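You operate a simulated robot arm through the tools that you are given. There is no shell and no other tool. Be economical: measure what you need, move in short steps, check, and stop when the job is done.

Carry out the task below with a simulated robot arm. There is one attempt and no reset: what you move stays moved.

## Task
Wax the middle of the red-dot nail brush's back in the clamping jig.
Fine: clamp it first and leave it clamped; use the green pad and the green box; pad back on the black mat, lid shut; the other brush stays unwaxed. Set down upright: green pad. A coat counts when it lies all over at full strength: go over it till it gets no stronger.

The check looks at the end state, three seconds after you hand in, the way a careful person would. Anything else that was tipped, shoved, dropped, spilled or broken makes it a failure. Lids that push on must go on centred and level and be pressed home; caps that screw on are set level and turned clockwise until they are tight.

## Robot
A 6-joint arm with a two-finger parallel gripper, fixed in place. Base frame: the origin is at the foot of the arm, x ahead of it, y to its left, z up; the work surface is at about z = 0.784. Readings come in m, degrees, newtons and seconds.
With the tool pointing down near the work surface it reaches from about 0.24 to 0.64 m from the base axis. Its first joint turns from -66.0 to 66.0 degrees. Payload 2.7 kg.
Tool frame: the origin (TCP) lies between the finger pads and is the grasp point; the fingertips stand 0.023 m ahead of it; z points along the fingers, y is the line along which they close. Largest opening 0.094 m; finger width 0.038, thickness 0.01; the body of the gripper, 0.054 by 0.096 m, starts 0.039 m behind the TCP.
Orientation is that of the tool frame in the base frame, as a unit quaternion [x, y, z, w]. With the fingers straight down and closing along the base's y, the tool's x points along the base's -x, its y along +y and its z along -z.

## Interface
- The arm moves only by the tool send_rows. Its argument "rows" is one flat list of numbers, 7 for each row, row after row: the closure, from 0 (fully open) to 1 (shut), then the shift along the tool's x, y, z in m, then the turn, a rotation vector about the tool's x, y, z in degrees. In form: [gripper, x, y, z, rx, ry, rz, gripper, x, y, z, rx, ry, rz, ...]. A call has 1 to 20 rows; each row is the pose to reach, as a shift and turn from the pose commanded when the call began, along the tool's axes at that moment. Rows are played at 5 a second. More than 0.05 m and 8.6 degrees between two rows, or a gripper value outside its range, and nothing of the call is played. A pose out of reach is approached as far as the arm can. The call stops where the force on the tool passes 60 N (or 10 N more than at its start, if that is more) or the arm is blocked; 0.2 s more then pass. Each finger travels about 0.045 m/s and halts on what it meets, pressing with about 38 N; the grip force reading is that of the motor and also rises with nothing between the fingers. The clock runs only during rows and for 0.2 s after the last one: add rows that repeat a pose to give the fingers time. It gives the time, the measured TCP pose, the force on the tool (base axes), the opening and the grip force at its end, in the units of the frame above (readings bear some noise), with the torque about the TCP (base axes, N m) and any sound that the robot's microphone picked up.
- Cameras (640 x 400 px; columns grow to the right, rows downward): "scene" is fixed at [0.0649, -0.4234, 1.4037]; the picture's right is [0.86, -0.51, 0.00], its down [-0.30, -0.50, -0.82] and it looks along [0.42, 0.70, -0.58] (base axes); focal length 353 px, centre (320, 200). "wrist" rides on the gripper at [0.086, 0.016, -0.075] in the tool frame; the picture's right is [-0.18, 0.98, 0.00], its down [-0.58, -0.11, -0.81] and it looks along [-0.79, -0.15, 0.59] (tool axes); focal length 243 px, centre (320, 200). There is no depth. A picture from a camera that has moved, and an enlarged one, comes with that camera's place and axes in the base frame and with its lens.
- get_image(camera): a new picture of that camera. It takes no simulated time.
- close_up(camera, box): a new picture of the part [left, top, right, bottom] of that camera's present view, enlarged. It takes no simulated time.
- sign_off(): hands the job in; it is judged then, once.

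Work in short steps. Places have to be worked out from the pictures, the camera data and where the tool is seen: move nearer, look again, correct. Check each grasp and each placing, and mend what went wrong. You have 120 turns and 68 pictures in all, those below and enlarged ones among them. Open the gripper and draw the arm clear of the work before you hand the job in, unless the task says otherwise; then end with one line.

The tools are called after ">>>" by a JSON object that holds its "op" and its "data". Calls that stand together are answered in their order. send_rows: Moves the arm, as the interface text tells. Its arguments: {"type":"object","properties":{"rows":{"type":"array","items":{"type":"number"}}},"required":["rows"]} The other tools are called the same way: get_image (camera) takes a picture; close_up (camera, box) takes an enlarged picture of a part of a camera's view; sign_off () hands the job in.

At the start:

```text
clock: 0.0
position: [0.3072, 0.3476, 1.0928]
ee_rot: [0.0, 1.0, 0.0, 0.0]
force: [0.8, 0.5, -0.2]
ft_torque: [0.02, -0.02, -0.03]
opening: 0.0943
finger_force: 0.0
```

scene: 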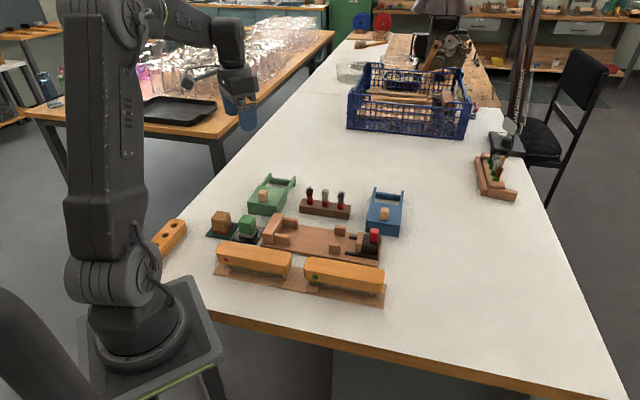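
wrist: 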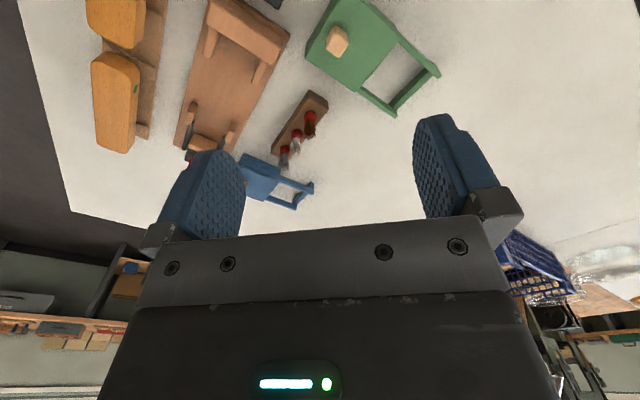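

The scene shows two brushes, a jig, two pads, and green/blue boxes. I take an enlarged look at the work area to identify them.

>>> {"op": "close_up", "data": {"camera": "scene", "box": [200, 200, 400, 310]}}

>>> {"op": "close_up", "data": {"camera": "scene", "box": [200, 165, 310, 250]}}

>>> {"op": "close_up", "data": {"camera": "scene", "box": [300, 180, 420, 270]}}

```text
3.20 times, centred on (300, 255) of scene
camera zoom: at [0.0649, -0.4234, 1.4037], right [0.86, -0.51, 0.0], down [-0.3, -0.5, -0.82], along [0.42, 0.7, -0.58], focal length 1130 px, centre (384, 24)
```

zoom: 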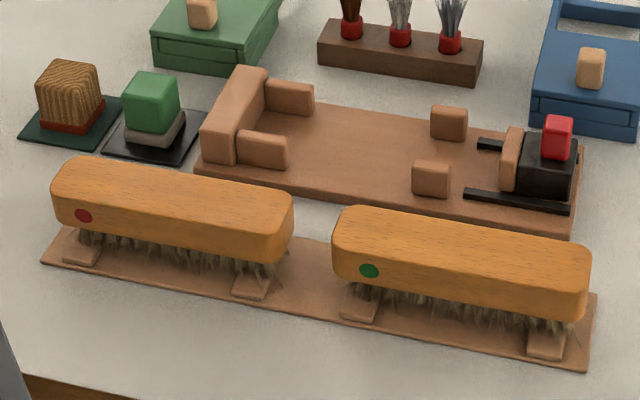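

```text
4.71 times, centred on (255, 208) of scene
camera zoom: at [0.0649, -0.4234, 1.4037], right [0.86, -0.51, 0.0], down [-0.3, -0.5, -0.82], along [0.42, 0.7, -0.58], focal length 1661 px, centre (626, 165)
```

zoom: 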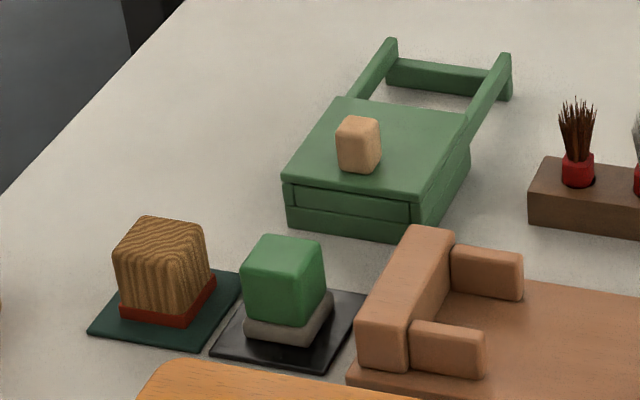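

```text
4.44 times, centred on (360, 225) of scene
camera zoom: at [0.0649, -0.4234, 1.4037], right [0.86, -0.51, 0.0], down [-0.3, -0.5, -0.82], along [0.42, 0.7, -0.58], focal length 1569 px, centre (142, 89)
```

zoom: 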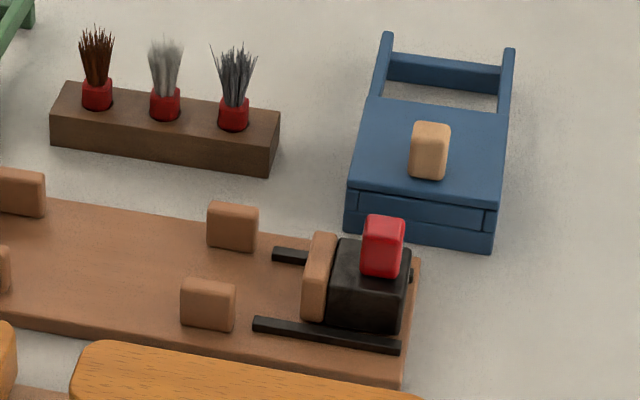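

I judge the brushes and jig lie along about -45° in the base frame: red-dot brush near (0.24, 0.15), green pad near (0.27, 0.28), green box knob near (0.35, 0.36). I turn the tool 45° and move over the work to look.

>>> {"op": "send_rows", "data": {"rows": [0, 0.0, -0.02, 0, 0, 0, 7.5, 0, 0, -0.04, 0, 0, 0, 15, 0, 0, -0.06, 0, 0, 0, 22.5, 0, 0, -0.08, 0, 0, 0, 30, 0, 0, -0.1, 0, 0, 0, 37.5, 0, 0, -0.12, 0, 0, 0, 45]}}

>>> {"op": "send_rows", "data": {"rows": [0, 0, 0, -0.02, 0, 8, 0, 0, 0, 0, -0.04, 0, 16, 0, 0, 0, 0, -0.06, 0, 24, 0, 0, 0, 0, -0.06, 0, 32, 0, 0, 0, 0, -0.06, 0, 40, 0]}}

>>> {"op": "get_image", "data": {"camera": "wrist"}}

```text
clock: 1.4
position: [0.3075, 0.2264, 1.0916]
ee_rot: [0.384, 0.923, -0.001, 0.0]
force: [0.5, -0.9, -0.1]
ft_torque: [0.0, 0.0, 0.0]
opening: 0.0942
finger_force: 0.1
```

```text
clock: 2.6
position: [0.3067, 0.2269, 1.1517]
ee_rot: [0.36, 0.868, 0.132, -0.316]
force: [0.0, -0.1, 0.9]
ft_torque: [-0.04, -0.02, 0.02]
opening: 0.0936
finger_force: 0.0
```

```text
62 pictures are left
camera wrist: at [0.3057, 0.2509, 1.265], right [0.79, 0.6, -0.12], down [0.6, -0.76, 0.24], along [0.05, -0.26, -0.96], focal length 243 px, centre (320, 200)
```

wrist: 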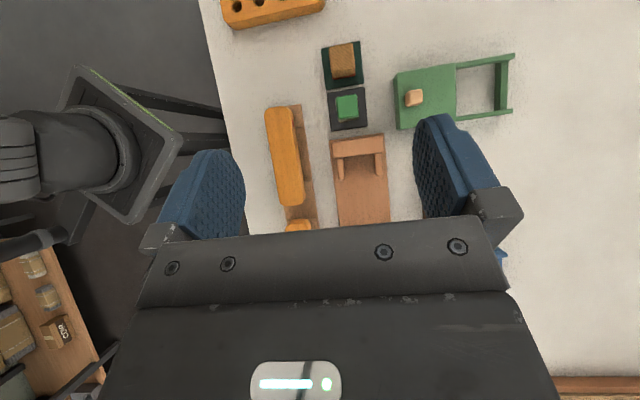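

Good top-down view of the left half. Enlarge it to measure.

>>> {"op": "close_up", "data": {"camera": "wrist", "box": [250, 20, 530, 230]}}

```text
1.90 times, centred on (390, 125) of wrist
camera zoom: at [0.3057, 0.2509, 1.265], right [0.79, 0.6, -0.12], down [0.6, -0.76, 0.24], along [0.05, -0.26, -0.96], focal length 462 px, centre (187, 343)
```

zoom: 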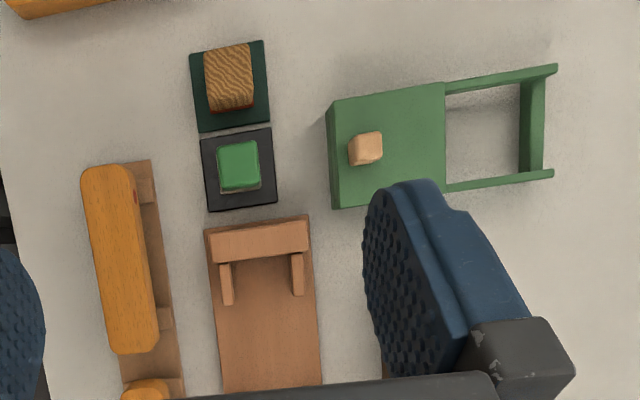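

The red-dot brush top is at about z=0.84 running from (0.177, 0.219) to (0.295, 0.095); pad top near (0.270, 0.291, 0.83). Now I shift along the jig to look at the movable jaw.

>>> {"op": "send_rows", "data": {"rows": [0, -0.036, 0, -0.03, 0, 0, 0, 0, -0.072, 0, -0.06, 0, 0, 0, 0, -0.108, 0, -0.091, 0, 0, 0, 0, -0.108, 0, -0.091, 0, 0, 0]}}

>>> {"op": "close_up", "data": {"camera": "wrist", "box": [200, 0, 520, 240]}}

```text
clock: 3.6
position: [0.4085, 0.1263, 1.1529]
ee_rot: [0.359, 0.868, 0.13, -0.316]
force: [-0.4, 0.3, -0.3]
ft_torque: [-0.03, 0.01, 0.02]
opening: 0.094
finger_force: 0.0
```

```text
1.67 times, centred on (360, 120) of wrist
camera zoom: at [0.407, 0.1498, 1.2654], right [0.8, 0.59, -0.12], down [0.6, -0.76, 0.24], along [0.06, -0.27, -0.96], focal length 404 px, centre (253, 333)
```

zoom: 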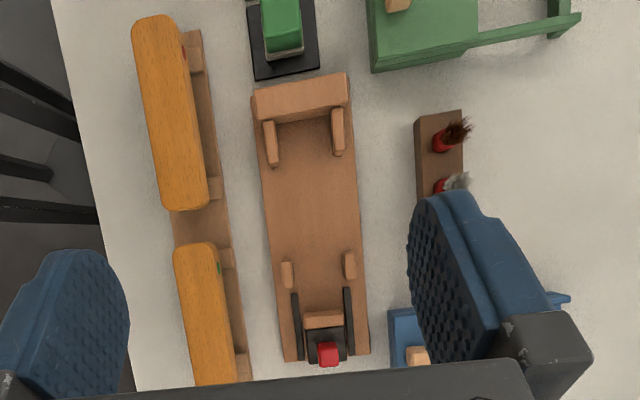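

Jig axis fits x+y≈0.574 at exactly -45°, fixed jaw face near (0.337, 0.237), moving jaw face about 0.198 away; brush about 0.173 long centred near (0.2365, 0.158). I go upright above the brush, at z 0.95.

>>> {"op": "send_rows", "data": {"rows": [0, -0.003, -0.0142, 0.035, 0, -6, 0, 0, -0.006, -0.0285, 0.071, 0, -12, 0, 0, -0.009, -0.0427, 0.106, 0, -18, 0, 0, -0.012, -0.057, 0.142, 0, -24, 0, 0, -0.0145, -0.071, 0.177, 0, -30, 0, 0, -0.0174, -0.0855, 0.2126, 0, -35, 0, 0, -0.0203, -0.0997, 0.248, 0, -40, 0, 0, -0.0203, -0.0997, 0.248, 0, -40, 0]}}

>>> {"op": "get_image", "data": {"camera": "wrist"}}

>>> {"op": "close_up", "data": {"camera": "scene", "box": [180, 190, 340, 310]}}

```text
clock: 5.4
position: [0.2347, 0.1572, 0.9505]
ee_rot: [0.383, 0.924, -0.001, 0.002]
force: [-0.9, -1.2, -0.3]
ft_torque: [0.03, 0.0, -0.03]
opening: 0.0942
finger_force: 0.1
```

```text
59 pictures are left
camera wrist: at [0.1853, 0.2309, 1.0237], right [0.83, 0.56, 0.0], down [0.33, -0.49, 0.81], along [0.46, -0.67, -0.59], focal length 243 px, centre (320, 200)
```

wrist: 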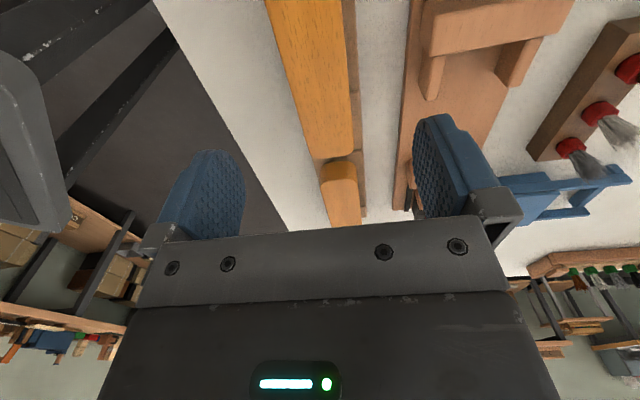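

```text
3.33 times, centred on (260, 250) of scene
camera zoom: at [0.0649, -0.4234, 1.4037], right [0.86, -0.51, 0.0], down [-0.3, -0.5, -0.82], along [0.42, 0.7, -0.58], focal length 1177 px, centre (520, 33)
```

zoom: 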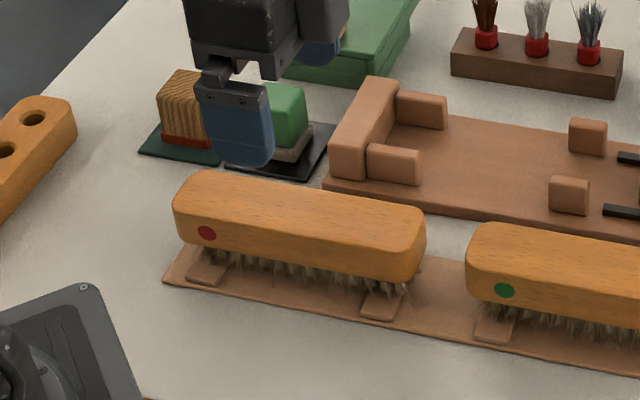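

The brush axis sits at x+y≈0.389, width ≈0.046, and the tool is well centred along it. I lower over it with the fingers open to z≈0.826.

>>> {"op": "send_rows", "data": {"rows": [0, 0, -0.002, 0.04, 0, 0, 0, 0, 0, -0.002, 0.08, 0, 0, 0, 0, 0, -0.002, 0.11, 0, 0, 0, 0, 0, -0.002, 0.1245, 0, 0, 0, 0, 0, -0.002, 0.1245, 0, 0, 0]}}

>>> {"op": "close_up", "data": {"camera": "scene", "box": [180, 190, 340, 310]}}

```text
clock: 6.6
position: [0.2325, 0.1571, 0.8252]
ee_rot: [0.383, 0.924, 0.0, 0.0]
force: [0.2, 0.6, -0.2]
ft_torque: [0.03, 0.01, 0.0]
opening: 0.0938
finger_force: 0.0
```

```text
3.33 times, centred on (260, 250) of scene
camera zoom: at [0.0649, -0.4234, 1.4037], right [0.86, -0.51, 0.0], down [-0.3, -0.5, -0.82], along [0.42, 0.7, -0.58], focal length 1177 px, centre (520, 33)
```

zoom: 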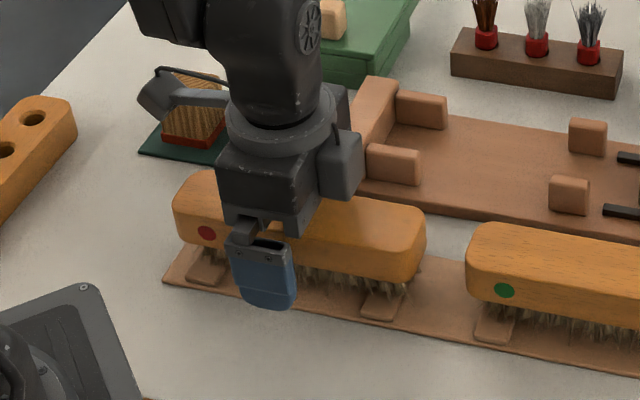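

The fingers straddle the brush near its middle and clear of the cradle. Close the grip.

>>> {"op": "send_rows", "data": {"rows": [1, 0, 0, 0, 0, 0, 0, 1, 0, 0, 0, 0, 0, 0, 1, 0, 0, 0, 0, 0, 0, 1, 0, 0, 0, 0, 0, 0, 1, 0, 0, 0, 0, 0, 0]}}

>>> {"op": "send_rows", "data": {"rows": [1, 0, 0, -0.03, 0, 0, 0, 1, 0, 0, -0.06, 0, 0, 0, 1, 0, 0, -0.1, 0, 0, 0, 1, 0, 0, -0.1, 0, 0, 0]}}

>>> {"op": "close_up", "data": {"camera": "scene", "box": [180, 150, 400, 310]}}

>>> {"op": "get_image", "data": {"camera": "wrist"}}

```text
clock: 7.8
position: [0.2332, 0.1563, 0.826]
ee_rot: [0.383, 0.924, 0.0, 0.0]
force: [-0.5, -1.9, 0.6]
ft_torque: [-0.01, 0.08, 0.01]
opening: 0.0457
finger_force: 38.5
```

```text
clock: 8.8
position: [0.2326, 0.1553, 0.9263]
ee_rot: [0.383, 0.924, 0.0, 0.0]
force: [0.2, -0.3, -1.0]
ft_torque: [0.01, 0.01, 0.03]
opening: 0.0459
finger_force: 38.0
```

```text
2.50 times, centred on (290, 230) of scene
camera zoom: at [0.0649, -0.4234, 1.4037], right [0.86, -0.51, 0.0], down [-0.3, -0.5, -0.82], along [0.42, 0.7, -0.58], focal length 882 px, centre (395, 125)
```

zoom: 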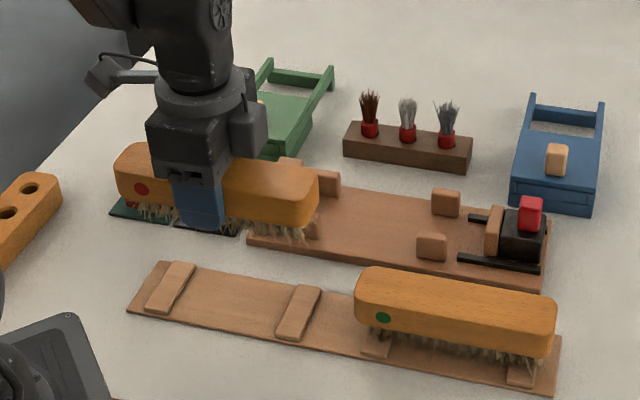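

```text
55 pictures are left
camera wrist: at [0.1832, 0.2283, 1.0005], right [0.83, 0.56, 0.0], down [0.33, -0.49, 0.81], along [0.45, -0.67, -0.59], focal length 243 px, centre (320, 200)
```

wrist: 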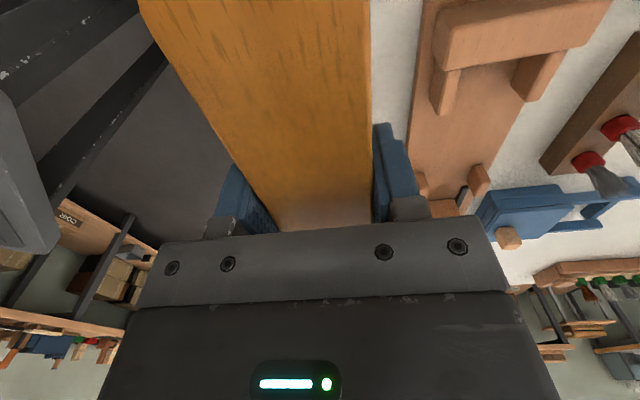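

The brush is held straight. I carry it at this height over the jig axis, centre aimed near (0.402, 0.172).

>>> {"op": "send_rows", "data": {"rows": [1, -0.022, 0.0265, 0, 0, 0, 0, 1, -0.043, 0.0526, 0, 0, 0, 0, 1, -0.0645, 0.079, 0, 0, 0, 0, 1, -0.086, 0.105, 0, 0, 0, 0, 1, -0.1075, 0.1315, 0, 0, 0, 0, 1, -0.1075, 0.1315, 0, 0, 0, 0, 1, -0.1075, 0.1315, 0, 0, 0, 0]}}

>>> {"op": "close_up", "data": {"camera": "scene", "box": [230, 170, 400, 290]}}

>>> {"op": "get_image", "data": {"camera": "wrist"}}

```text
clock: 10.4
position: [0.4007, 0.1747, 0.9267]
ee_rot: [0.382, 0.924, 0.001, -0.001]
force: [-0.1, 0.4, -3.0]
ft_torque: [0.02, 0.02, -0.02]
opening: 0.0456
finger_force: 37.7
```

```text
3.33 times, centred on (315, 230) of scene
camera zoom: at [0.0649, -0.4234, 1.4037], right [0.86, -0.51, 0.0], down [-0.3, -0.5, -0.82], along [0.42, 0.7, -0.58], focal length 1177 px, centre (337, 100)
```

zoom: 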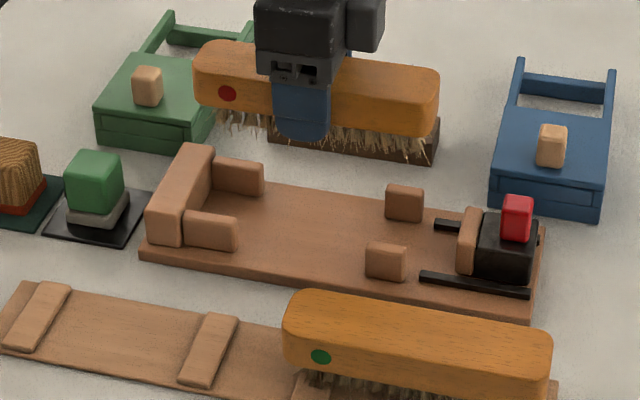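

```text
53 pictures are left
camera wrist: at [0.3529, 0.2457, 1.0003], right [0.83, 0.56, 0.0], down [0.33, -0.49, 0.81], along [0.46, -0.67, -0.59], focal length 243 px, centre (320, 200)
```

wrist: 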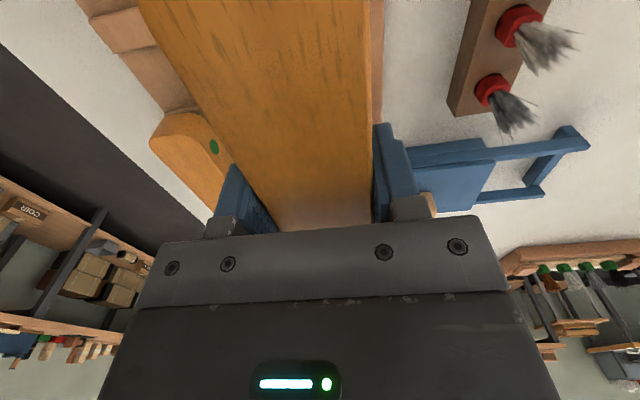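

The scene view confirms the jig coordinates (fixed jaw top edge at (0.337, 0.237, 0.824)), with the brush end ~6 mm clear of it. I shift 3 mm off the jaw and 1 mm sideways, lower, and check.

>>> {"op": "send_rows", "data": {"rows": [1, -0.003, -0.001, 0.03, 0, 0, 0, 1, -0.003, -0.001, 0.06, 0, 0, 0, 1, -0.003, -0.001, 0.07, 0, 0, 0, 1, -0.003, -0.001, 0.07, 0, 0, 0]}}

>>> {"op": "close_up", "data": {"camera": "scene", "box": [250, 190, 390, 280]}}

```text
clock: 11.4
position: [0.4027, 0.1725, 0.8543]
ee_rot: [0.382, 0.924, 0.0, 0.001]
force: [-0.2, -0.3, -2.5]
ft_torque: [-0.01, 0.01, 0.02]
opening: 0.0457
finger_force: 37.9
```

```text
4.44 times, centred on (320, 235) of scene
camera zoom: at [0.0649, -0.4234, 1.4037], right [0.86, -0.51, 0.0], down [-0.3, -0.5, -0.82], along [0.42, 0.7, -0.58], focal length 1569 px, centre (320, 44)
```

zoom: 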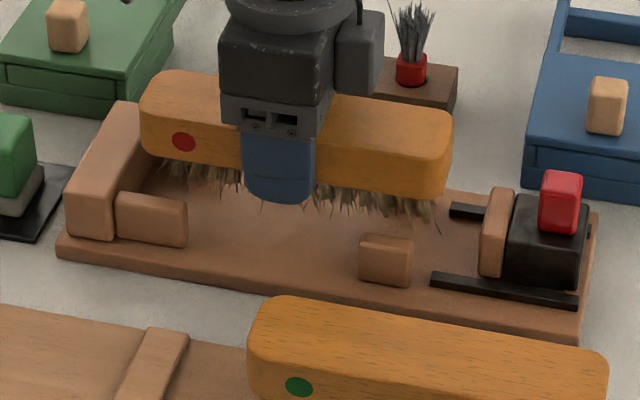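

Aligned and between the jaws. I lower in small steps watching the force.

>>> {"op": "send_rows", "data": {"rows": [1, 0, 0, 0.005, 0, 0, 0, 1, 0, 0, 0.01, 0, 0, 0, 1, 0, 0, 0.014, 0, 0, 0, 1, 0, 0, 0.014, 0, 0, 0]}}

```text
clock: 12.4
position: [0.4045, 0.172, 0.84]
ee_rot: [0.383, 0.924, 0.0, 0.0]
force: [-0.6, 0.1, -1.6]
ft_torque: [0.0, -0.02, -0.01]
opening: 0.0457
finger_force: 37.8
```

No contact yet; continue down in 2 mm steps.

>>> {"op": "send_rows", "data": {"rows": [1, 0, 0, 0.002, 0, 0, 0, 1, 0, 0, 0.004, 0, 0, 0, 1, 0, 0, 0.006, 0, 0, 0, 1, 0, 0, 0.006, 0, 0, 0]}}

>>> {"op": "close_up", "data": {"camera": "scene", "box": [250, 190, 390, 280]}}

```text
clock: 13.4
position: [0.4039, 0.1708, 0.8347]
ee_rot: [0.384, 0.923, 0.0, 0.0]
force: [-0.1, 0.5, -2.6]
ft_torque: [0.01, 0.01, -0.02]
opening: 0.0459
finger_force: 37.7
```

```text
4.44 times, centred on (320, 235) of scene
camera zoom: at [0.0649, -0.4234, 1.4037], right [0.86, -0.51, 0.0], down [-0.3, -0.5, -0.82], along [0.42, 0.7, -0.58], focal length 1569 px, centre (320, 44)
```

zoom: 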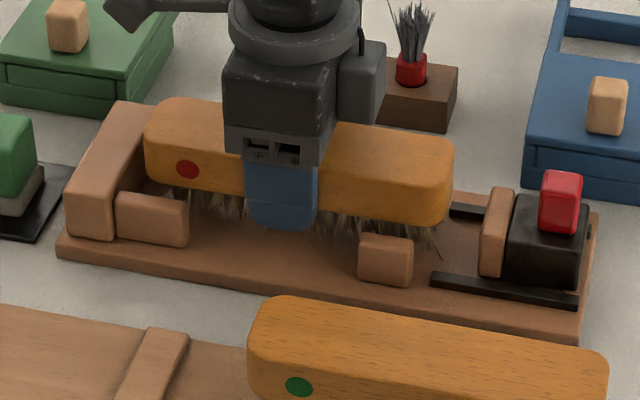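

Still floating. Continue lowering.

>>> {"op": "send_rows", "data": {"rows": [1, 0, 0, 0.002, 0, 0, 0, 1, 0, 0, 0.004, 0, 0, 0, 1, 0, 0, 0.006, 0, 0, 0, 1, 0, 0, 0.006, 0, 0, 0]}}

```text
clock: 14.4
position: [0.4039, 0.1706, 0.8286]
ee_rot: [0.382, 0.924, 0.0, 0.0]
force: [-0.4, 0.0, -2.4]
ft_torque: [-0.01, -0.01, 0.0]
opening: 0.0459
finger_force: 37.6
```

>>> {"op": "send_rows", "data": {"rows": [1, 0, 0, 0.001, 0, 0, 0, 1, 0, 0, 0.002, 0, 0, 0, 1, 0, 0, 0.003, 0, 0, 0, 1, 0, 0, 0.003, 0, 0, 0]}}

>>> {"op": "close_up", "data": {"camera": "scene", "box": [250, 190, 390, 280]}}

```text
clock: 15.4
position: [0.4039, 0.1715, 0.8273]
ee_rot: [0.383, 0.924, 0.001, 0.001]
force: [-6.6, -2.4, 18.2]
ft_torque: [0.12, 0.52, 0.06]
opening: 0.0458
finger_force: 38.5
```

```text
4.44 times, centred on (320, 235) of scene
camera zoom: at [0.0645, -0.4236, 1.4037], right [0.86, -0.51, 0.0], down [-0.3, -0.5, -0.82], along [0.42, 0.7, -0.58], focal length 1569 px, centre (320, 44)
```

zoom: 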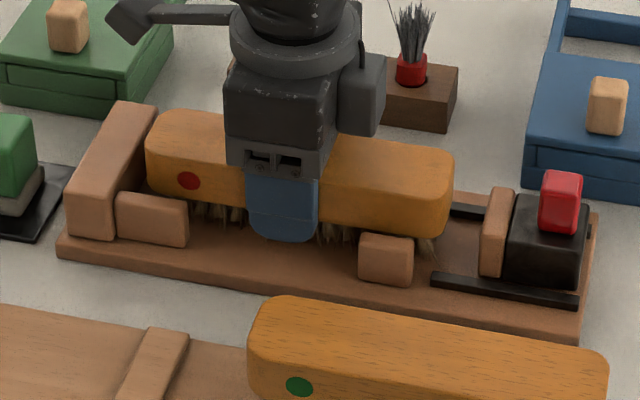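

Contact at TCP z 0.827 (18 N): bristles rest on the bed. Ease up 1 mm, open, and rise to view.

>>> {"op": "send_rows", "data": {"rows": [1, 0, 0, -0.0015, 0, 0, 0, 0.5, 0, 0, -0.0015, 0, 0, 0, 0, 0, 0, -0.0015, 0, 0, 0, 0, 0, 0, -0.0015, 0, 0, 0, 0, 0, 0, -0.0015, 0, 0, 0, 0, 0, 0, -0.0015, 0, 0, 0]}}

>>> {"op": "send_rows", "data": {"rows": [0, 0, 0, -0.03, 0, 0, 0, 0, 0, 0, -0.07, 0, 0, 0, 0, 0, 0, -0.11, 0, 0, 0, 0, 0, 0, -0.15, 0, 0, 0, 0, 0, 0, -0.15, 0, 0, 0]}}

>>> {"op": "close_up", "data": {"camera": "scene", "box": [250, 190, 390, 280]}}

>>> {"op": "get_image", "data": {"camera": "wrist"}}

```text
clock: 16.8
position: [0.4045, 0.1718, 0.8275]
ee_rot: [0.383, 0.924, 0.001, 0.0]
force: [-0.7, 0.0, 0.1]
ft_torque: [0.01, -0.01, 0.02]
opening: 0.094
finger_force: 0.0
```

```text
clock: 18.0
position: [0.405, 0.1703, 0.9785]
ee_rot: [0.383, 0.924, 0.001, -0.001]
force: [-0.7, 0.7, 0.7]
ft_torque: [0.0, -0.01, 0.02]
opening: 0.094
finger_force: 0.0
```

```text
4.44 times, centred on (320, 235) of scene
camera zoom: at [0.0649, -0.4234, 1.4037], right [0.86, -0.51, 0.0], down [-0.3, -0.5, -0.82], along [0.42, 0.7, -0.58], focal length 1569 px, centre (320, 44)
```

zoom: 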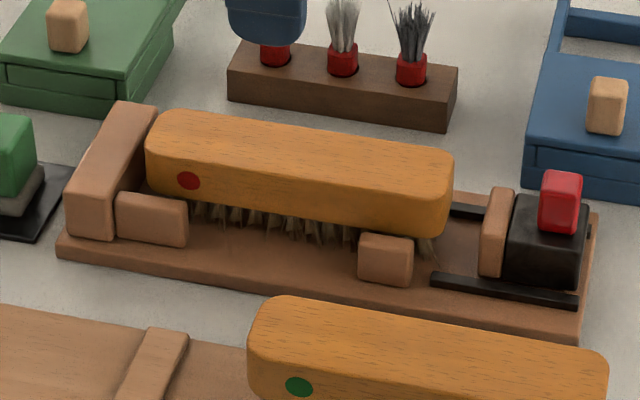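

```text
48 pictures are left
camera wrist: at [0.3556, 0.243, 1.0525], right [0.83, 0.56, 0.0], down [0.33, -0.49, 0.81], along [0.46, -0.67, -0.59], focal length 243 px, centre (320, 200)
```

wrist: 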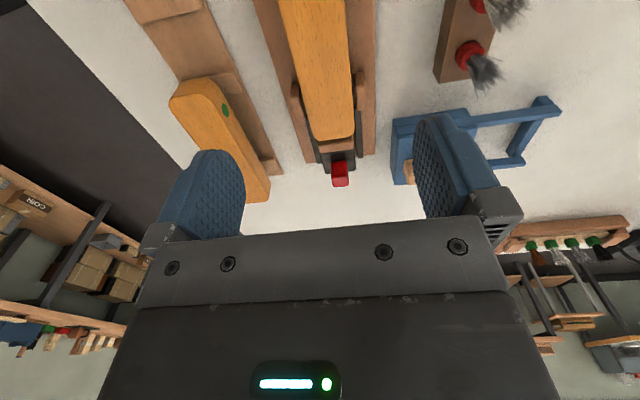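

The brush sits upright on the bed between the jaws. I look closely at the moving jaw to see how it works.

>>> {"op": "close_up", "data": {"camera": "wrist", "box": [270, 80, 400, 200]}}

>>> {"op": "close_up", "data": {"camera": "scene", "box": [340, 215, 390, 265]}}

```text
3.33 times, centred on (335, 140) of wrist
camera zoom: at [0.3556, 0.243, 1.0525], right [0.83, 0.56, 0.0], down [0.33, -0.49, 0.81], along [0.46, -0.67, -0.59], focal length 809 px, centre (270, 400)
```

zoom: 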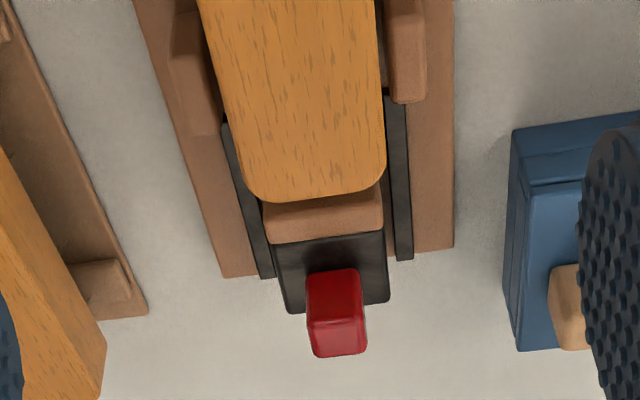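

```text
8.00 times, centred on (365, 240) of scene
camera zoom: at [0.0649, -0.4234, 1.4037], right [0.86, -0.51, 0.0], down [-0.3, -0.5, -0.82], along [0.42, 0.7, -0.58], focal length 2824 px, centre (-40, -120)
```

zoom: 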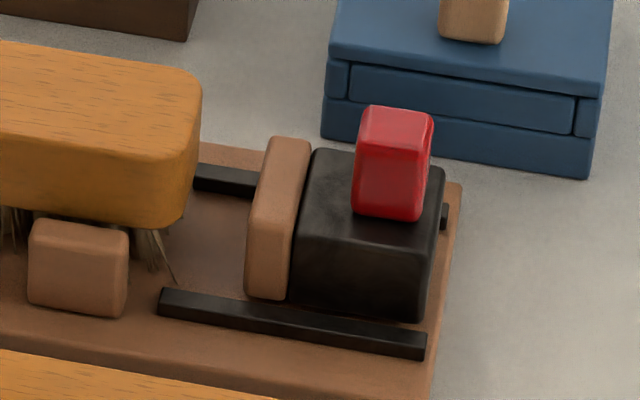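

It is a slide jaw with a red grip on a black carriage; its rear face is at about s=0.26 along the jig. I'll push it from behind with closed fingers: move beyond it, then lower.

>>> {"op": "send_rows", "data": {"rows": [0.5, -0.04, 0, 0, 0, 0, 0, 1, -0.08, 0, 0, 0, 0, 0, 1, -0.12, 0, 0, 0, 0, 0, 1, -0.16, -0.001, 0, 0, 0, 0, 1, -0.1965, -0.001, 0, 0, 0, 0, 1, -0.1965, -0.001, 0, 0, 0, 0, 1, -0.1965, -0.001, 0.04, 0, 0, 0, 1, -0.1965, -0.001, 0.08, 0, 0, 0, 1, -0.1965, -0.001, 0.1, 0, 0, 0, 1, -0.1965, -0.001, 0.1, 0, 0, 0]}}

>>> {"op": "close_up", "data": {"camera": "scene", "box": [310, 180, 430, 280]}}

```text
clock: 20.2
position: [0.5418, 0.0313, 0.876]
ee_rot: [0.382, 0.924, -0.001, 0.0]
force: [0.1, 0.4, -1.2]
ft_torque: [-0.01, 0.0, -0.03]
opening: 0.0
finger_force: 37.9
```

```text
4.00 times, centred on (370, 230) of scene
camera zoom: at [0.0649, -0.4234, 1.4037], right [0.86, -0.51, 0.0], down [-0.3, -0.5, -0.82], along [0.42, 0.7, -0.58], focal length 1412 px, centre (120, 80)
```

zoom: 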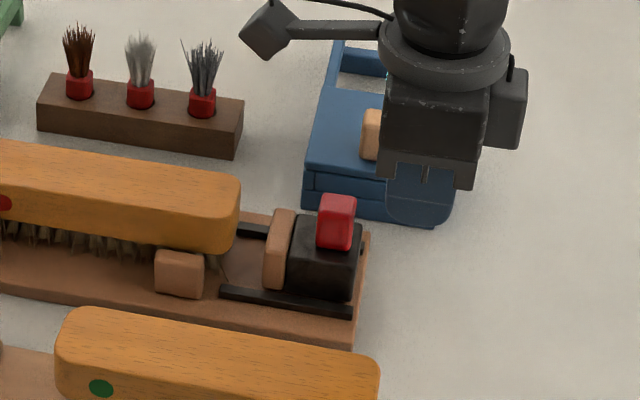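

Position behind the carriage is clear. Lower to z≈0.825, then push along -s in steps.

>>> {"op": "send_rows", "data": {"rows": [1, 0, 0, 0.03, 0, 0, 0, 1, 0, 0, 0.051, 0, 0, 0, 1, 0.006, 0, 0.051, 0, 0, 0, 1, 0.012, 0, 0.051, 0, 0, 0, 1, 0.018, 0, 0.051, 0, 0, 0, 1, 0.022, 0, 0.051, 0, 0, 0, 1, 0.022, 0, 0.051, 0, 0, 0]}}

>>> {"op": "close_up", "data": {"camera": "scene", "box": [310, 180, 430, 280]}}

```text
clock: 21.8
position: [0.5266, 0.0476, 0.8271]
ee_rot: [0.383, 0.924, 0.0, 0.0]
force: [1.6, -0.7, 1.0]
ft_torque: [0.0, 0.01, 0.01]
opening: 0.0
finger_force: 37.5
```

```text
4.00 times, centred on (370, 230) of scene
camera zoom: at [0.0649, -0.4235, 1.4037], right [0.86, -0.51, 0.0], down [-0.3, -0.5, -0.82], along [0.42, 0.7, -0.58], focal length 1412 px, centre (120, 80)
```

zoom: 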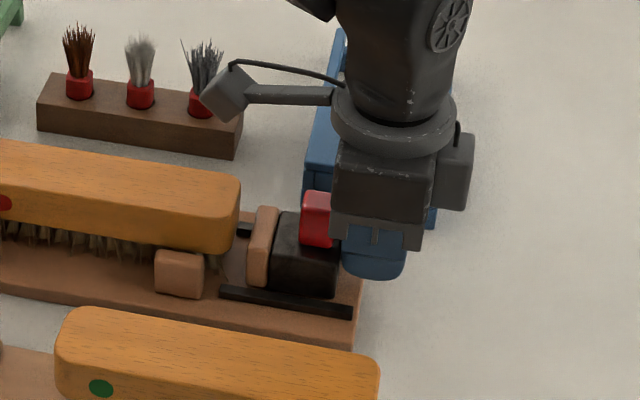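

The carriage slides (moved ~12 mm with ~2 N). I keep pushing in 3 mm steps; it halts on force.

>>> {"op": "send_rows", "data": {"rows": [1, 0.003, 0, 0, 0, 0, 0, 1, 0.006, 0, 0, 0, 0, 0, 1, 0.009, 0, 0, 0, 0, 0, 1, 0.012, 0, 0, 0, 0, 0, 1, 0.012, 0, 0, 0, 0, 0]}}

>>> {"op": "close_up", "data": {"camera": "scene", "box": [250, 190, 400, 290]}}

```text
clock: 23.0
position: [0.5195, 0.0552, 0.8274]
ee_rot: [0.384, 0.923, 0.0, 0.0]
force: [1.1, -0.7, 0.8]
ft_torque: [0.07, 0.05, 0.0]
opening: 0.0
finger_force: 38.0
```

```text
4.00 times, centred on (325, 240) of scene
camera zoom: at [0.0649, -0.4235, 1.4037], right [0.86, -0.51, 0.0], down [-0.3, -0.5, -0.82], along [0.42, 0.7, -0.58], focal length 1412 px, centre (300, 40)
```

zoom: 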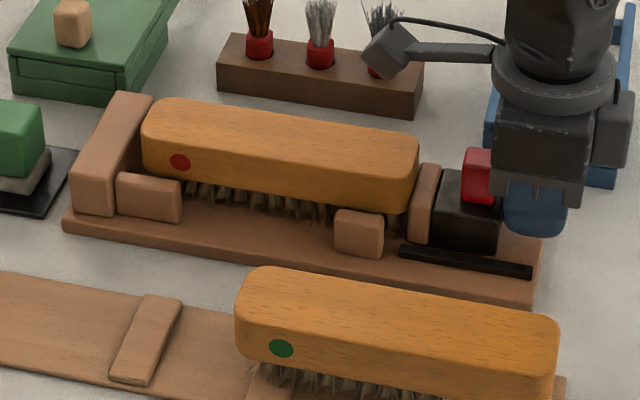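

The jaw is nearly touching the brush. Keep pushing so it seats against the fixed jaw.

>>> {"op": "send_rows", "data": {"rows": [1, 0.002, 0, 0, 0, 0, 0, 1, 0.004, 0, 0, 0, 0, 0, 1, 0.006, 0, 0, 0, 0, 0, 1, 0.008, 0, 0, 0, 0, 0, 1, 0.01, 0, 0, 0, 0, 0, 1, 0.012, 0, 0, 0, 0, 0, 1, 0.014, 0, 0, 0, 0, 0]}}

>>> {"op": "close_up", "data": {"camera": "scene", "box": [250, 190, 400, 290]}}

```text
clock: 24.5
position: [0.5149, 0.059, 0.8287]
ee_rot: [0.385, 0.923, 0.002, 0.008]
force: [5.9, -5.5, -2.4]
ft_torque: [-0.03, -0.11, 0.01]
opening: 0.0
finger_force: 38.2
stopped in row 7: the force on the tool passed its limit (the readings are from after the stop); the commanded pose is now the measured one
```

```text
4.00 times, centred on (325, 240) of scene
camera zoom: at [0.0651, -0.4235, 1.4037], right [0.86, -0.51, 0.0], down [-0.3, -0.5, -0.82], along [0.42, 0.7, -0.58], focal length 1412 px, centre (300, 40)
```

zoom: 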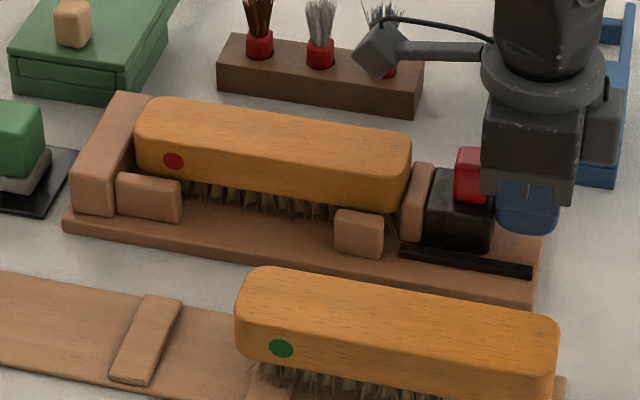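

The push met >60 N: brush is jammed against the fixed jaw. I back off, rise and check the jaw stays.

>>> {"op": "send_rows", "data": {"rows": [1, -0.01, 0, 0, 0, 0, 0, 1, -0.025, 0, 0, 0, 0, 0, 1, -0.025, 0, -0.04, 0, 0, 0, 1, -0.025, 0, -0.08, 0, 0, 0, 1, -0.025, 0, -0.12, 0, 0, 0, 1, -0.025, 0, -0.12, 0, 0, 0]}}

>>> {"op": "close_up", "data": {"camera": "scene", "box": [250, 190, 400, 290]}}

```text
clock: 25.9
position: [0.5309, 0.0411, 0.9503]
ee_rot: [0.384, 0.923, 0.002, 0.007]
force: [-0.3, 0.0, 0.1]
ft_torque: [-0.02, -0.01, 0.04]
opening: 0.0001
finger_force: 38.5
```

```text
4.00 times, centred on (325, 240) of scene
camera zoom: at [0.0649, -0.4234, 1.4037], right [0.86, -0.51, 0.0], down [-0.3, -0.5, -0.82], along [0.42, 0.7, -0.58], focal length 1412 px, centre (300, 40)
```

zoom: 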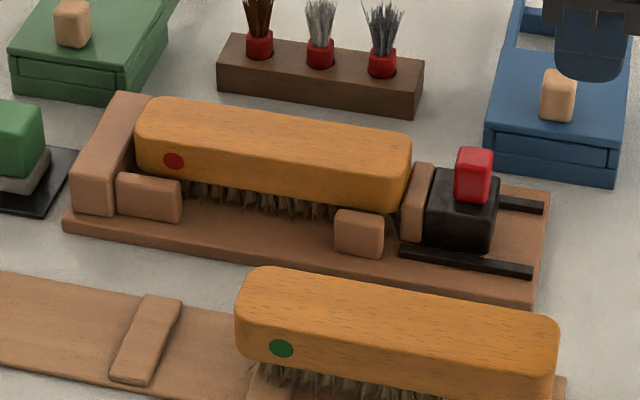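

Clamped: brush held end to end, jaw stays put. Now to the green box; I go above its knob, correcting the small tilt, fingers opening.

>>> {"op": "send_rows", "data": {"rows": [1, 0.039, 0.01, -0.01, 0.25, 0.3, 0, 1, 0.078, 0.02, -0.02, 0.52, 0.66, 0, 1, 0.118, 0.03, -0.03, 0.52, 0.66, 0, 1, 0.157, 0.04, -0.03, 0.52, 0.66, 0, 0.8, 0.196, 0.05, -0.03, 0.52, 0.66, 0, 0.6, 0.235, 0.06, -0.03, 0.52, 0.66, 0, 0.4, 0.275, 0.07, -0.03, 0.52, 0.66, 0, 0.2, 0.314, 0.08, -0.03, 0.52, 0.66, 0, 0, 0.353, 0.0905, -0.03, 0.52, 0.66, 0, 0, 0.353, 0.0905, -0.03, 0.52, 0.66, 0, 0, 0.353, 0.0905, -0.03, 0.52, 0.66, 0]}}

>>> {"op": "get_image", "data": {"camera": "wrist"}}

>>> {"op": "close_up", "data": {"camera": "scene", "box": [200, 160, 320, 250]}}

```text
clock: 28.3
position: [0.3448, 0.3572, 0.9729]
ee_rot: [0.384, 0.923, 0.0, 0.0]
force: [0.3, -0.4, 0.8]
ft_torque: [0.01, -0.01, -0.01]
opening: 0.0941
finger_force: 0.1
```

```text
40 pictures are left
camera wrist: at [0.2963, 0.4302, 1.048], right [0.83, 0.56, 0.0], down [0.33, -0.49, 0.81], along [0.45, -0.67, -0.59], focal length 243 px, centre (320, 200)
```

wrist: 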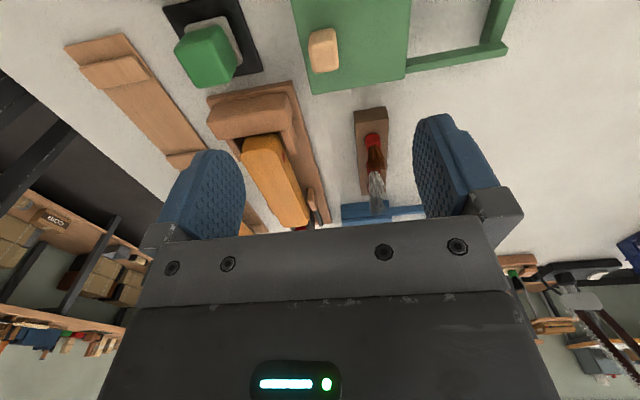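

```text
4.44 times, centred on (260, 205) of scene
camera zoom: at [0.0649, -0.4234, 1.4037], right [0.86, -0.51, 0.0], down [-0.3, -0.5, -0.82], along [0.42, 0.7, -0.58], focal length 1569 px, centre (587, 178)
```

zoom: 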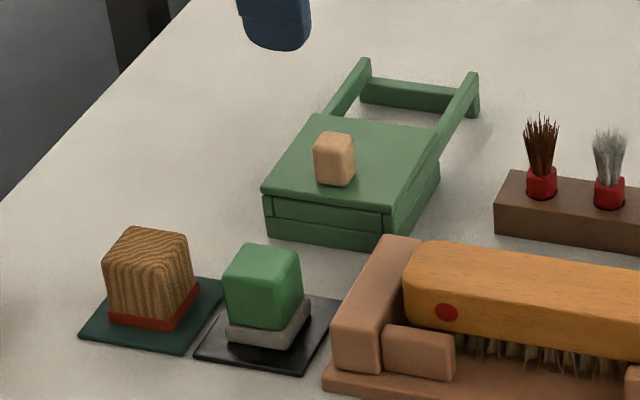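

The knob is at about (0.348, 0.3645) with its top near z 0.849 and lid top near 0.821. I shift over it and lower to TCP 0.848, then grip.

>>> {"op": "send_rows", "data": {"rows": [0, 0.003, 0.0075, 0.04, 0, 0, 0, 0, 0.003, 0.0075, 0.08, 0, 0, 0, 0, 0.003, 0.0075, 0.11, 0, 0, 0, 0, 0.003, 0.0075, 0.124, 0, 0, 0, 0, 0.003, 0.0075, 0.124, 0, 0, 0, 1, 0.003, 0.0075, 0.124, 0, 0, 0, 1, 0.003, 0.0075, 0.124, 0, 0, 0, 1, 0.003, 0.0075, 0.124, 0, 0, 0, 1, 0.003, 0.0075, 0.124, 0, 0, 0, 1, 0.003, 0.0075, 0.124, 0, 0, 0, 1, 0.003, 0.0075, 0.124, 0, 0, 0]}}

>>> {"op": "close_up", "data": {"camera": "scene", "box": [200, 160, 320, 250]}}

```text
clock: 30.7
position: [0.3487, 0.3645, 0.851]
ee_rot: [0.384, 0.923, -0.001, 0.0]
force: [1.1, -0.9, -0.9]
ft_torque: [0.19, -0.11, 0.25]
opening: 0.0214
finger_force: 44.8
```

```text
4.44 times, centred on (260, 205) of scene
camera zoom: at [0.0649, -0.4234, 1.4037], right [0.86, -0.51, 0.0], down [-0.3, -0.5, -0.82], along [0.42, 0.7, -0.58], focal length 1569 px, centre (587, 178)
```

zoom: 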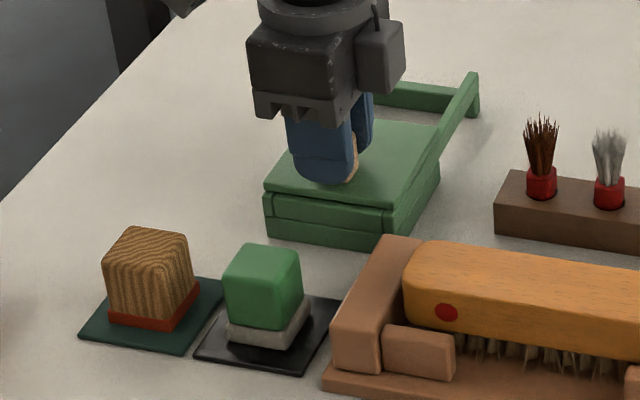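

Knob gripped (21 mm). Slide the lid back along tool +y in steps, watching force.

>>> {"op": "send_rows", "data": {"rows": [1, 0, 0.005, 0, 0, 0, 0, 1, 0, 0.01, 0, 0, 0, 0, 1, 0, 0.02, 0, 0, 0, 0, 1, 0, 0.03, 0, 0, 0, 0, 1, 0, 0.03, 0, 0, 0, 0]}}

>>> {"op": "close_up", "data": {"camera": "scene", "box": [200, 150, 320, 240]}}

```text
clock: 31.9
position: [0.369, 0.3857, 0.8513]
ee_rot: [0.384, 0.923, 0.0, 0.001]
force: [0.2, -0.5, 12.4]
ft_torque: [-0.28, 0.07, 0.24]
opening: 0.0217
finger_force: 45.1
```

```text
4.44 times, centred on (260, 195) of scene
camera zoom: at [0.0648, -0.4236, 1.4037], right [0.86, -0.51, 0.0], down [-0.3, -0.5, -0.82], along [0.42, 0.7, -0.58], focal length 1569 px, centre (587, 222)
```

zoom: 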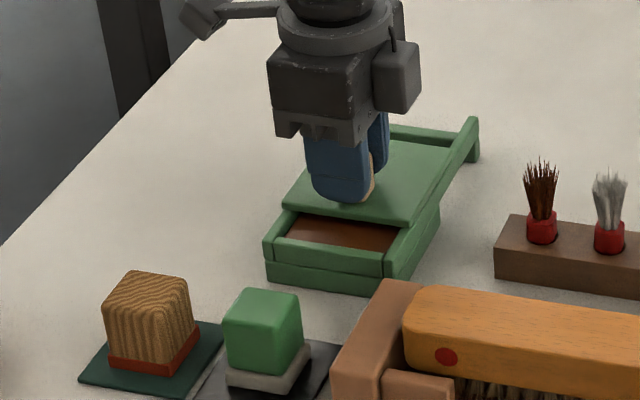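

The lid slides, wax shows inside. Continue up to its stop.

>>> {"op": "send_rows", "data": {"rows": [1, 0, 0.015, -0.001, 0, 0, 0, 1, 0, 0.03, -0.001, 0, 0, 0, 1, 0, 0.045, -0.001, 0, 0, 0, 1, 0, 0.055, -0.001, 0, 0, 0, 1, 0, 0.06, -0.001, 0, 0, 0, 1, 0, 0.065, -0.001, 0, 0, 0, 1, 0, 0.07, -0.001, 0, 0, 0, 1, 0, 0.07, -0.001, 0, 0, 0]}}

>>> {"op": "close_up", "data": {"camera": "scene", "box": [200, 150, 320, 240]}}

```text
clock: 33.3
position: [0.4103, 0.4266, 0.8518]
ee_rot: [0.385, 0.923, -0.014, -0.005]
force: [-17.0, -17.3, 14.0]
ft_torque: [0.47, 0.01, 0.25]
opening: 0.0218
finger_force: 45.0
stopped in row 6: the force on the tool passed its limit (the readings are from after the stop); the commanded pose is now the measured one
```

```text
4.44 times, centred on (260, 195) of scene
camera zoom: at [0.0643, -0.424, 1.4035], right [0.86, -0.51, 0.0], down [-0.3, -0.5, -0.82], along [0.42, 0.7, -0.58], focal length 1569 px, centre (587, 222)
```

zoom: 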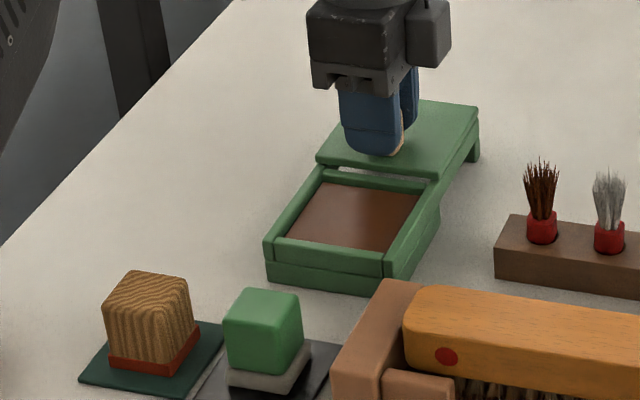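

Fully open, about 87 mm travel. Release the knob and rise, levelling the tool.

>>> {"op": "send_rows", "data": {"rows": [0.5, 0, 0, 0, 0, 0, 0, 0, 0, 0, 0, 0, 0, 0, 0, 0, 0, 0, 0, 0, 0, 0, 0, 0, 0, 0, 0, 0, 0, 0, 0, -0.04, 0, 0, 0, 0, 0, 0, -0.08, -0.8, 0, 0, 0, 0, 0, -0.11, -1.7, 0.1, 0, 0, 0, 0, -0.11, -1.7, 0.1, 0]}}

```text
clock: 35.1
position: [0.414, 0.4292, 0.9618]
ee_rot: [0.385, 0.923, 0.004, 0.0]
force: [-0.4, 0.2, 0.5]
ft_torque: [0.03, -0.03, -0.05]
opening: 0.0941
finger_force: 0.0
```

Now over the green pad for a look.

>>> {"op": "send_rows", "data": {"rows": [0, 0.001, -0.04, 0, 0.42, -0.18, 0, 0, 0.002, -0.08, 0, 0.42, -0.18, 0, 0, 0.003, -0.12, 0, 0.42, -0.18, 0, 0, 0.004, -0.16, 0, 0.42, -0.18, 0, 0, 0.004, -0.1995, 0.007, 0.42, -0.18, 0, 0, 0.004, -0.1995, 0.007, 0.42, -0.18, 0]}}

>>> {"op": "get_image", "data": {"camera": "wrist"}}

>>> {"op": "close_up", "data": {"camera": "scene", "box": [200, 180, 290, 250]}}

```text
clock: 36.5
position: [0.2694, 0.2914, 0.9531]
ee_rot: [0.384, 0.923, 0.0, 0.001]
force: [0.1, 0.9, -0.2]
ft_torque: [0.01, -0.01, -0.02]
opening: 0.094
finger_force: 0.1
```

```text
35 pictures are left
camera wrist: at [0.221, 0.3628, 1.027], right [0.83, 0.56, 0.0], down [0.33, -0.49, 0.81], along [0.45, -0.67, -0.59], focal length 243 px, centre (320, 200)
```

wrist: 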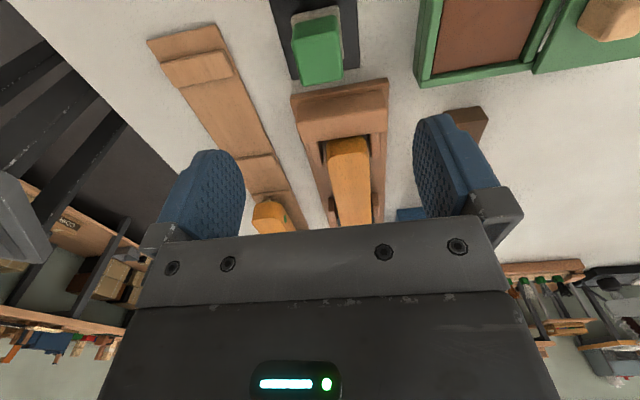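

```text
5.71 times, centred on (245, 215) of scene
camera zoom: at [0.0649, -0.4235, 1.4037], right [0.86, -0.51, 0.0], down [-0.3, -0.5, -0.82], along [0.42, 0.7, -0.58], focal length 2017 px, centre (749, 114)
```

zoom: 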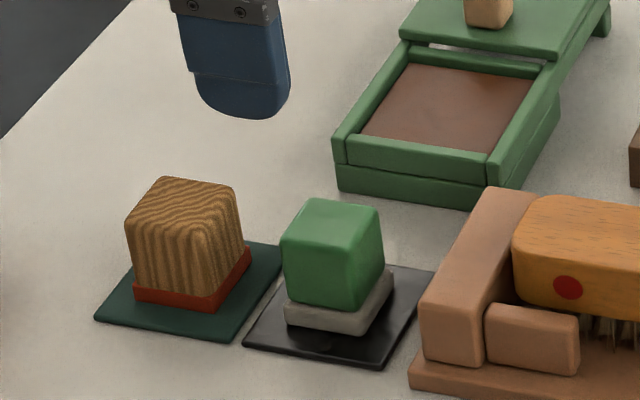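

The pad centre is directly below (0.270, 0.291), ~35 mm square, block from about z 0.80 to 0.832. Lower to 0.828 and grip.

>>> {"op": "send_rows", "data": {"rows": [0, 0, 0, 0.04, 0, 0, 0, 0, 0, 0, 0.08, 0, 0, 0, 0, 0, 0, 0.11, 0, 0, 0, 0, 0, 0, 0.125, 0, 0, 0, 0, 0, 0, 0.125, 0, 0, 0, 1, 0, 0, 0.125, 0, 0, 0, 1, 0, 0, 0.125, 0, 0, 0, 1, 0, 0, 0.125, 0, 0, 0, 1, 0, 0, 0.125, 0, 0, 0, 1, 0, 0, 0.125, 0, 0, 0]}}

>>> {"op": "close_up", "data": {"camera": "scene", "box": [200, 180, 290, 250]}}

```text
clock: 38.7
position: [0.2691, 0.2911, 0.8259]
ee_rot: [0.383, 0.924, 0.0, 0.001]
force: [-0.2, 0.1, -0.4]
ft_torque: [-0.02, -0.01, -0.01]
opening: 0.0351
finger_force: 37.8
```

```text
5.71 times, centred on (245, 215) of scene
camera zoom: at [0.0649, -0.4234, 1.4037], right [0.86, -0.51, 0.0], down [-0.3, -0.5, -0.82], along [0.42, 0.7, -0.58], focal length 2017 px, centre (749, 114)
```

zoom: 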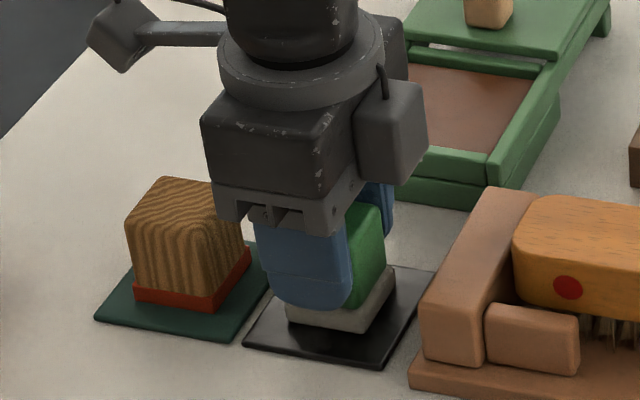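

Gripped (35 mm; rest pose (0.2691, 0.2911, 0.826) noted). Lift and carry over the wax centre, about (0.3675, 0.3834).

>>> {"op": "send_rows", "data": {"rows": [1, 0, 0, -0.03, 0, 0, 0, 1, 0, 0, -0.07, 0, 0, 0, 1, -0.001, 0.035, -0.09, 0, 0, 0, 1, -0.002, 0.07, -0.09, 0, 0, 0, 1, -0.003, 0.105, -0.09, 0, 0, 0, 1, -0.0043, 0.1348, -0.09, 0, 0, 0, 1, -0.0043, 0.1348, -0.09, 0, 0, 0, 1, -0.0043, 0.1348, -0.06, 0, 0, 0, 1, -0.0043, 0.1348, -0.05, 0, 0, 0, 1, -0.0043, 0.1348, -0.05, 0, 0, 0]}}

>>> {"op": "close_up", "data": {"camera": "scene", "box": [210, 160, 310, 230]}}

```text
clock: 40.9
position: [0.3679, 0.3835, 0.877]
ee_rot: [0.384, 0.923, 0.0, 0.001]
force: [1.2, -0.4, 0.0]
ft_torque: [0.06, 0.0, 0.0]
opening: 0.0353
finger_force: 38.2
```

```text
5.71 times, centred on (260, 195) of scene
camera zoom: at [0.0649, -0.4234, 1.4037], right [0.86, -0.51, 0.0], down [-0.3, -0.5, -0.82], along [0.42, 0.7, -0.58], focal length 2017 px, centre (663, 229)
```

zoom: 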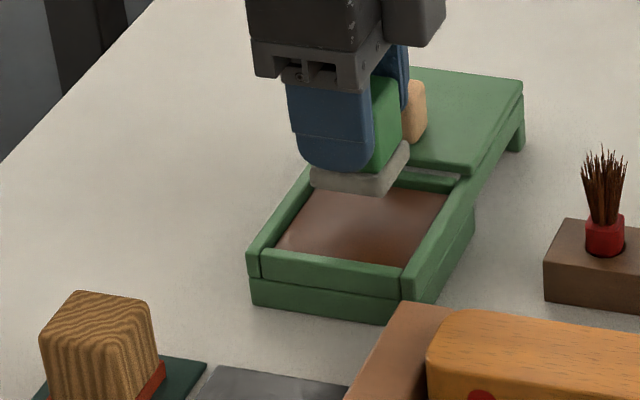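

Pad lines up with the wax tray centre. Lower in small steps to contact.

>>> {"op": "send_rows", "data": {"rows": [1, -0.002, -0.001, 0.01, 0, 0, 0, 1, -0.002, -0.001, 0.02, 0, 0, 0, 1, -0.002, -0.001, 0.024, 0, 0, 0, 1, -0.002, -0.001, 0.028, 0, 0, 0, 1, -0.002, -0.001, 0.028, 0, 0, 0]}}

```text
clock: 42.1
position: [0.369, 0.3809, 0.8502]
ee_rot: [0.384, 0.923, 0.0, 0.0]
force: [-3.7, -2.5, 12.1]
ft_torque: [-0.1, 0.14, -0.06]
opening: 0.035
finger_force: 37.9
```

Contact at z 0.850 with 12 N. Check the picture before rubbing.

>>> {"op": "close_up", "data": {"camera": "scene", "box": [210, 160, 310, 230]}}

```text
5.71 times, centred on (260, 195) of scene
camera zoom: at [0.0647, -0.4236, 1.4037], right [0.86, -0.51, 0.0], down [-0.3, -0.5, -0.82], along [0.42, 0.7, -0.58], focal length 2017 px, centre (663, 229)
```

zoom: 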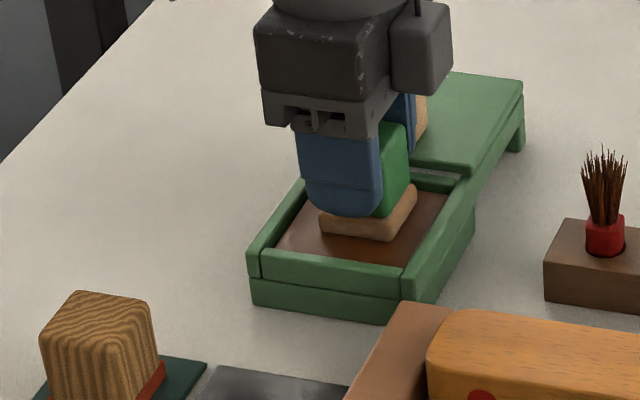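

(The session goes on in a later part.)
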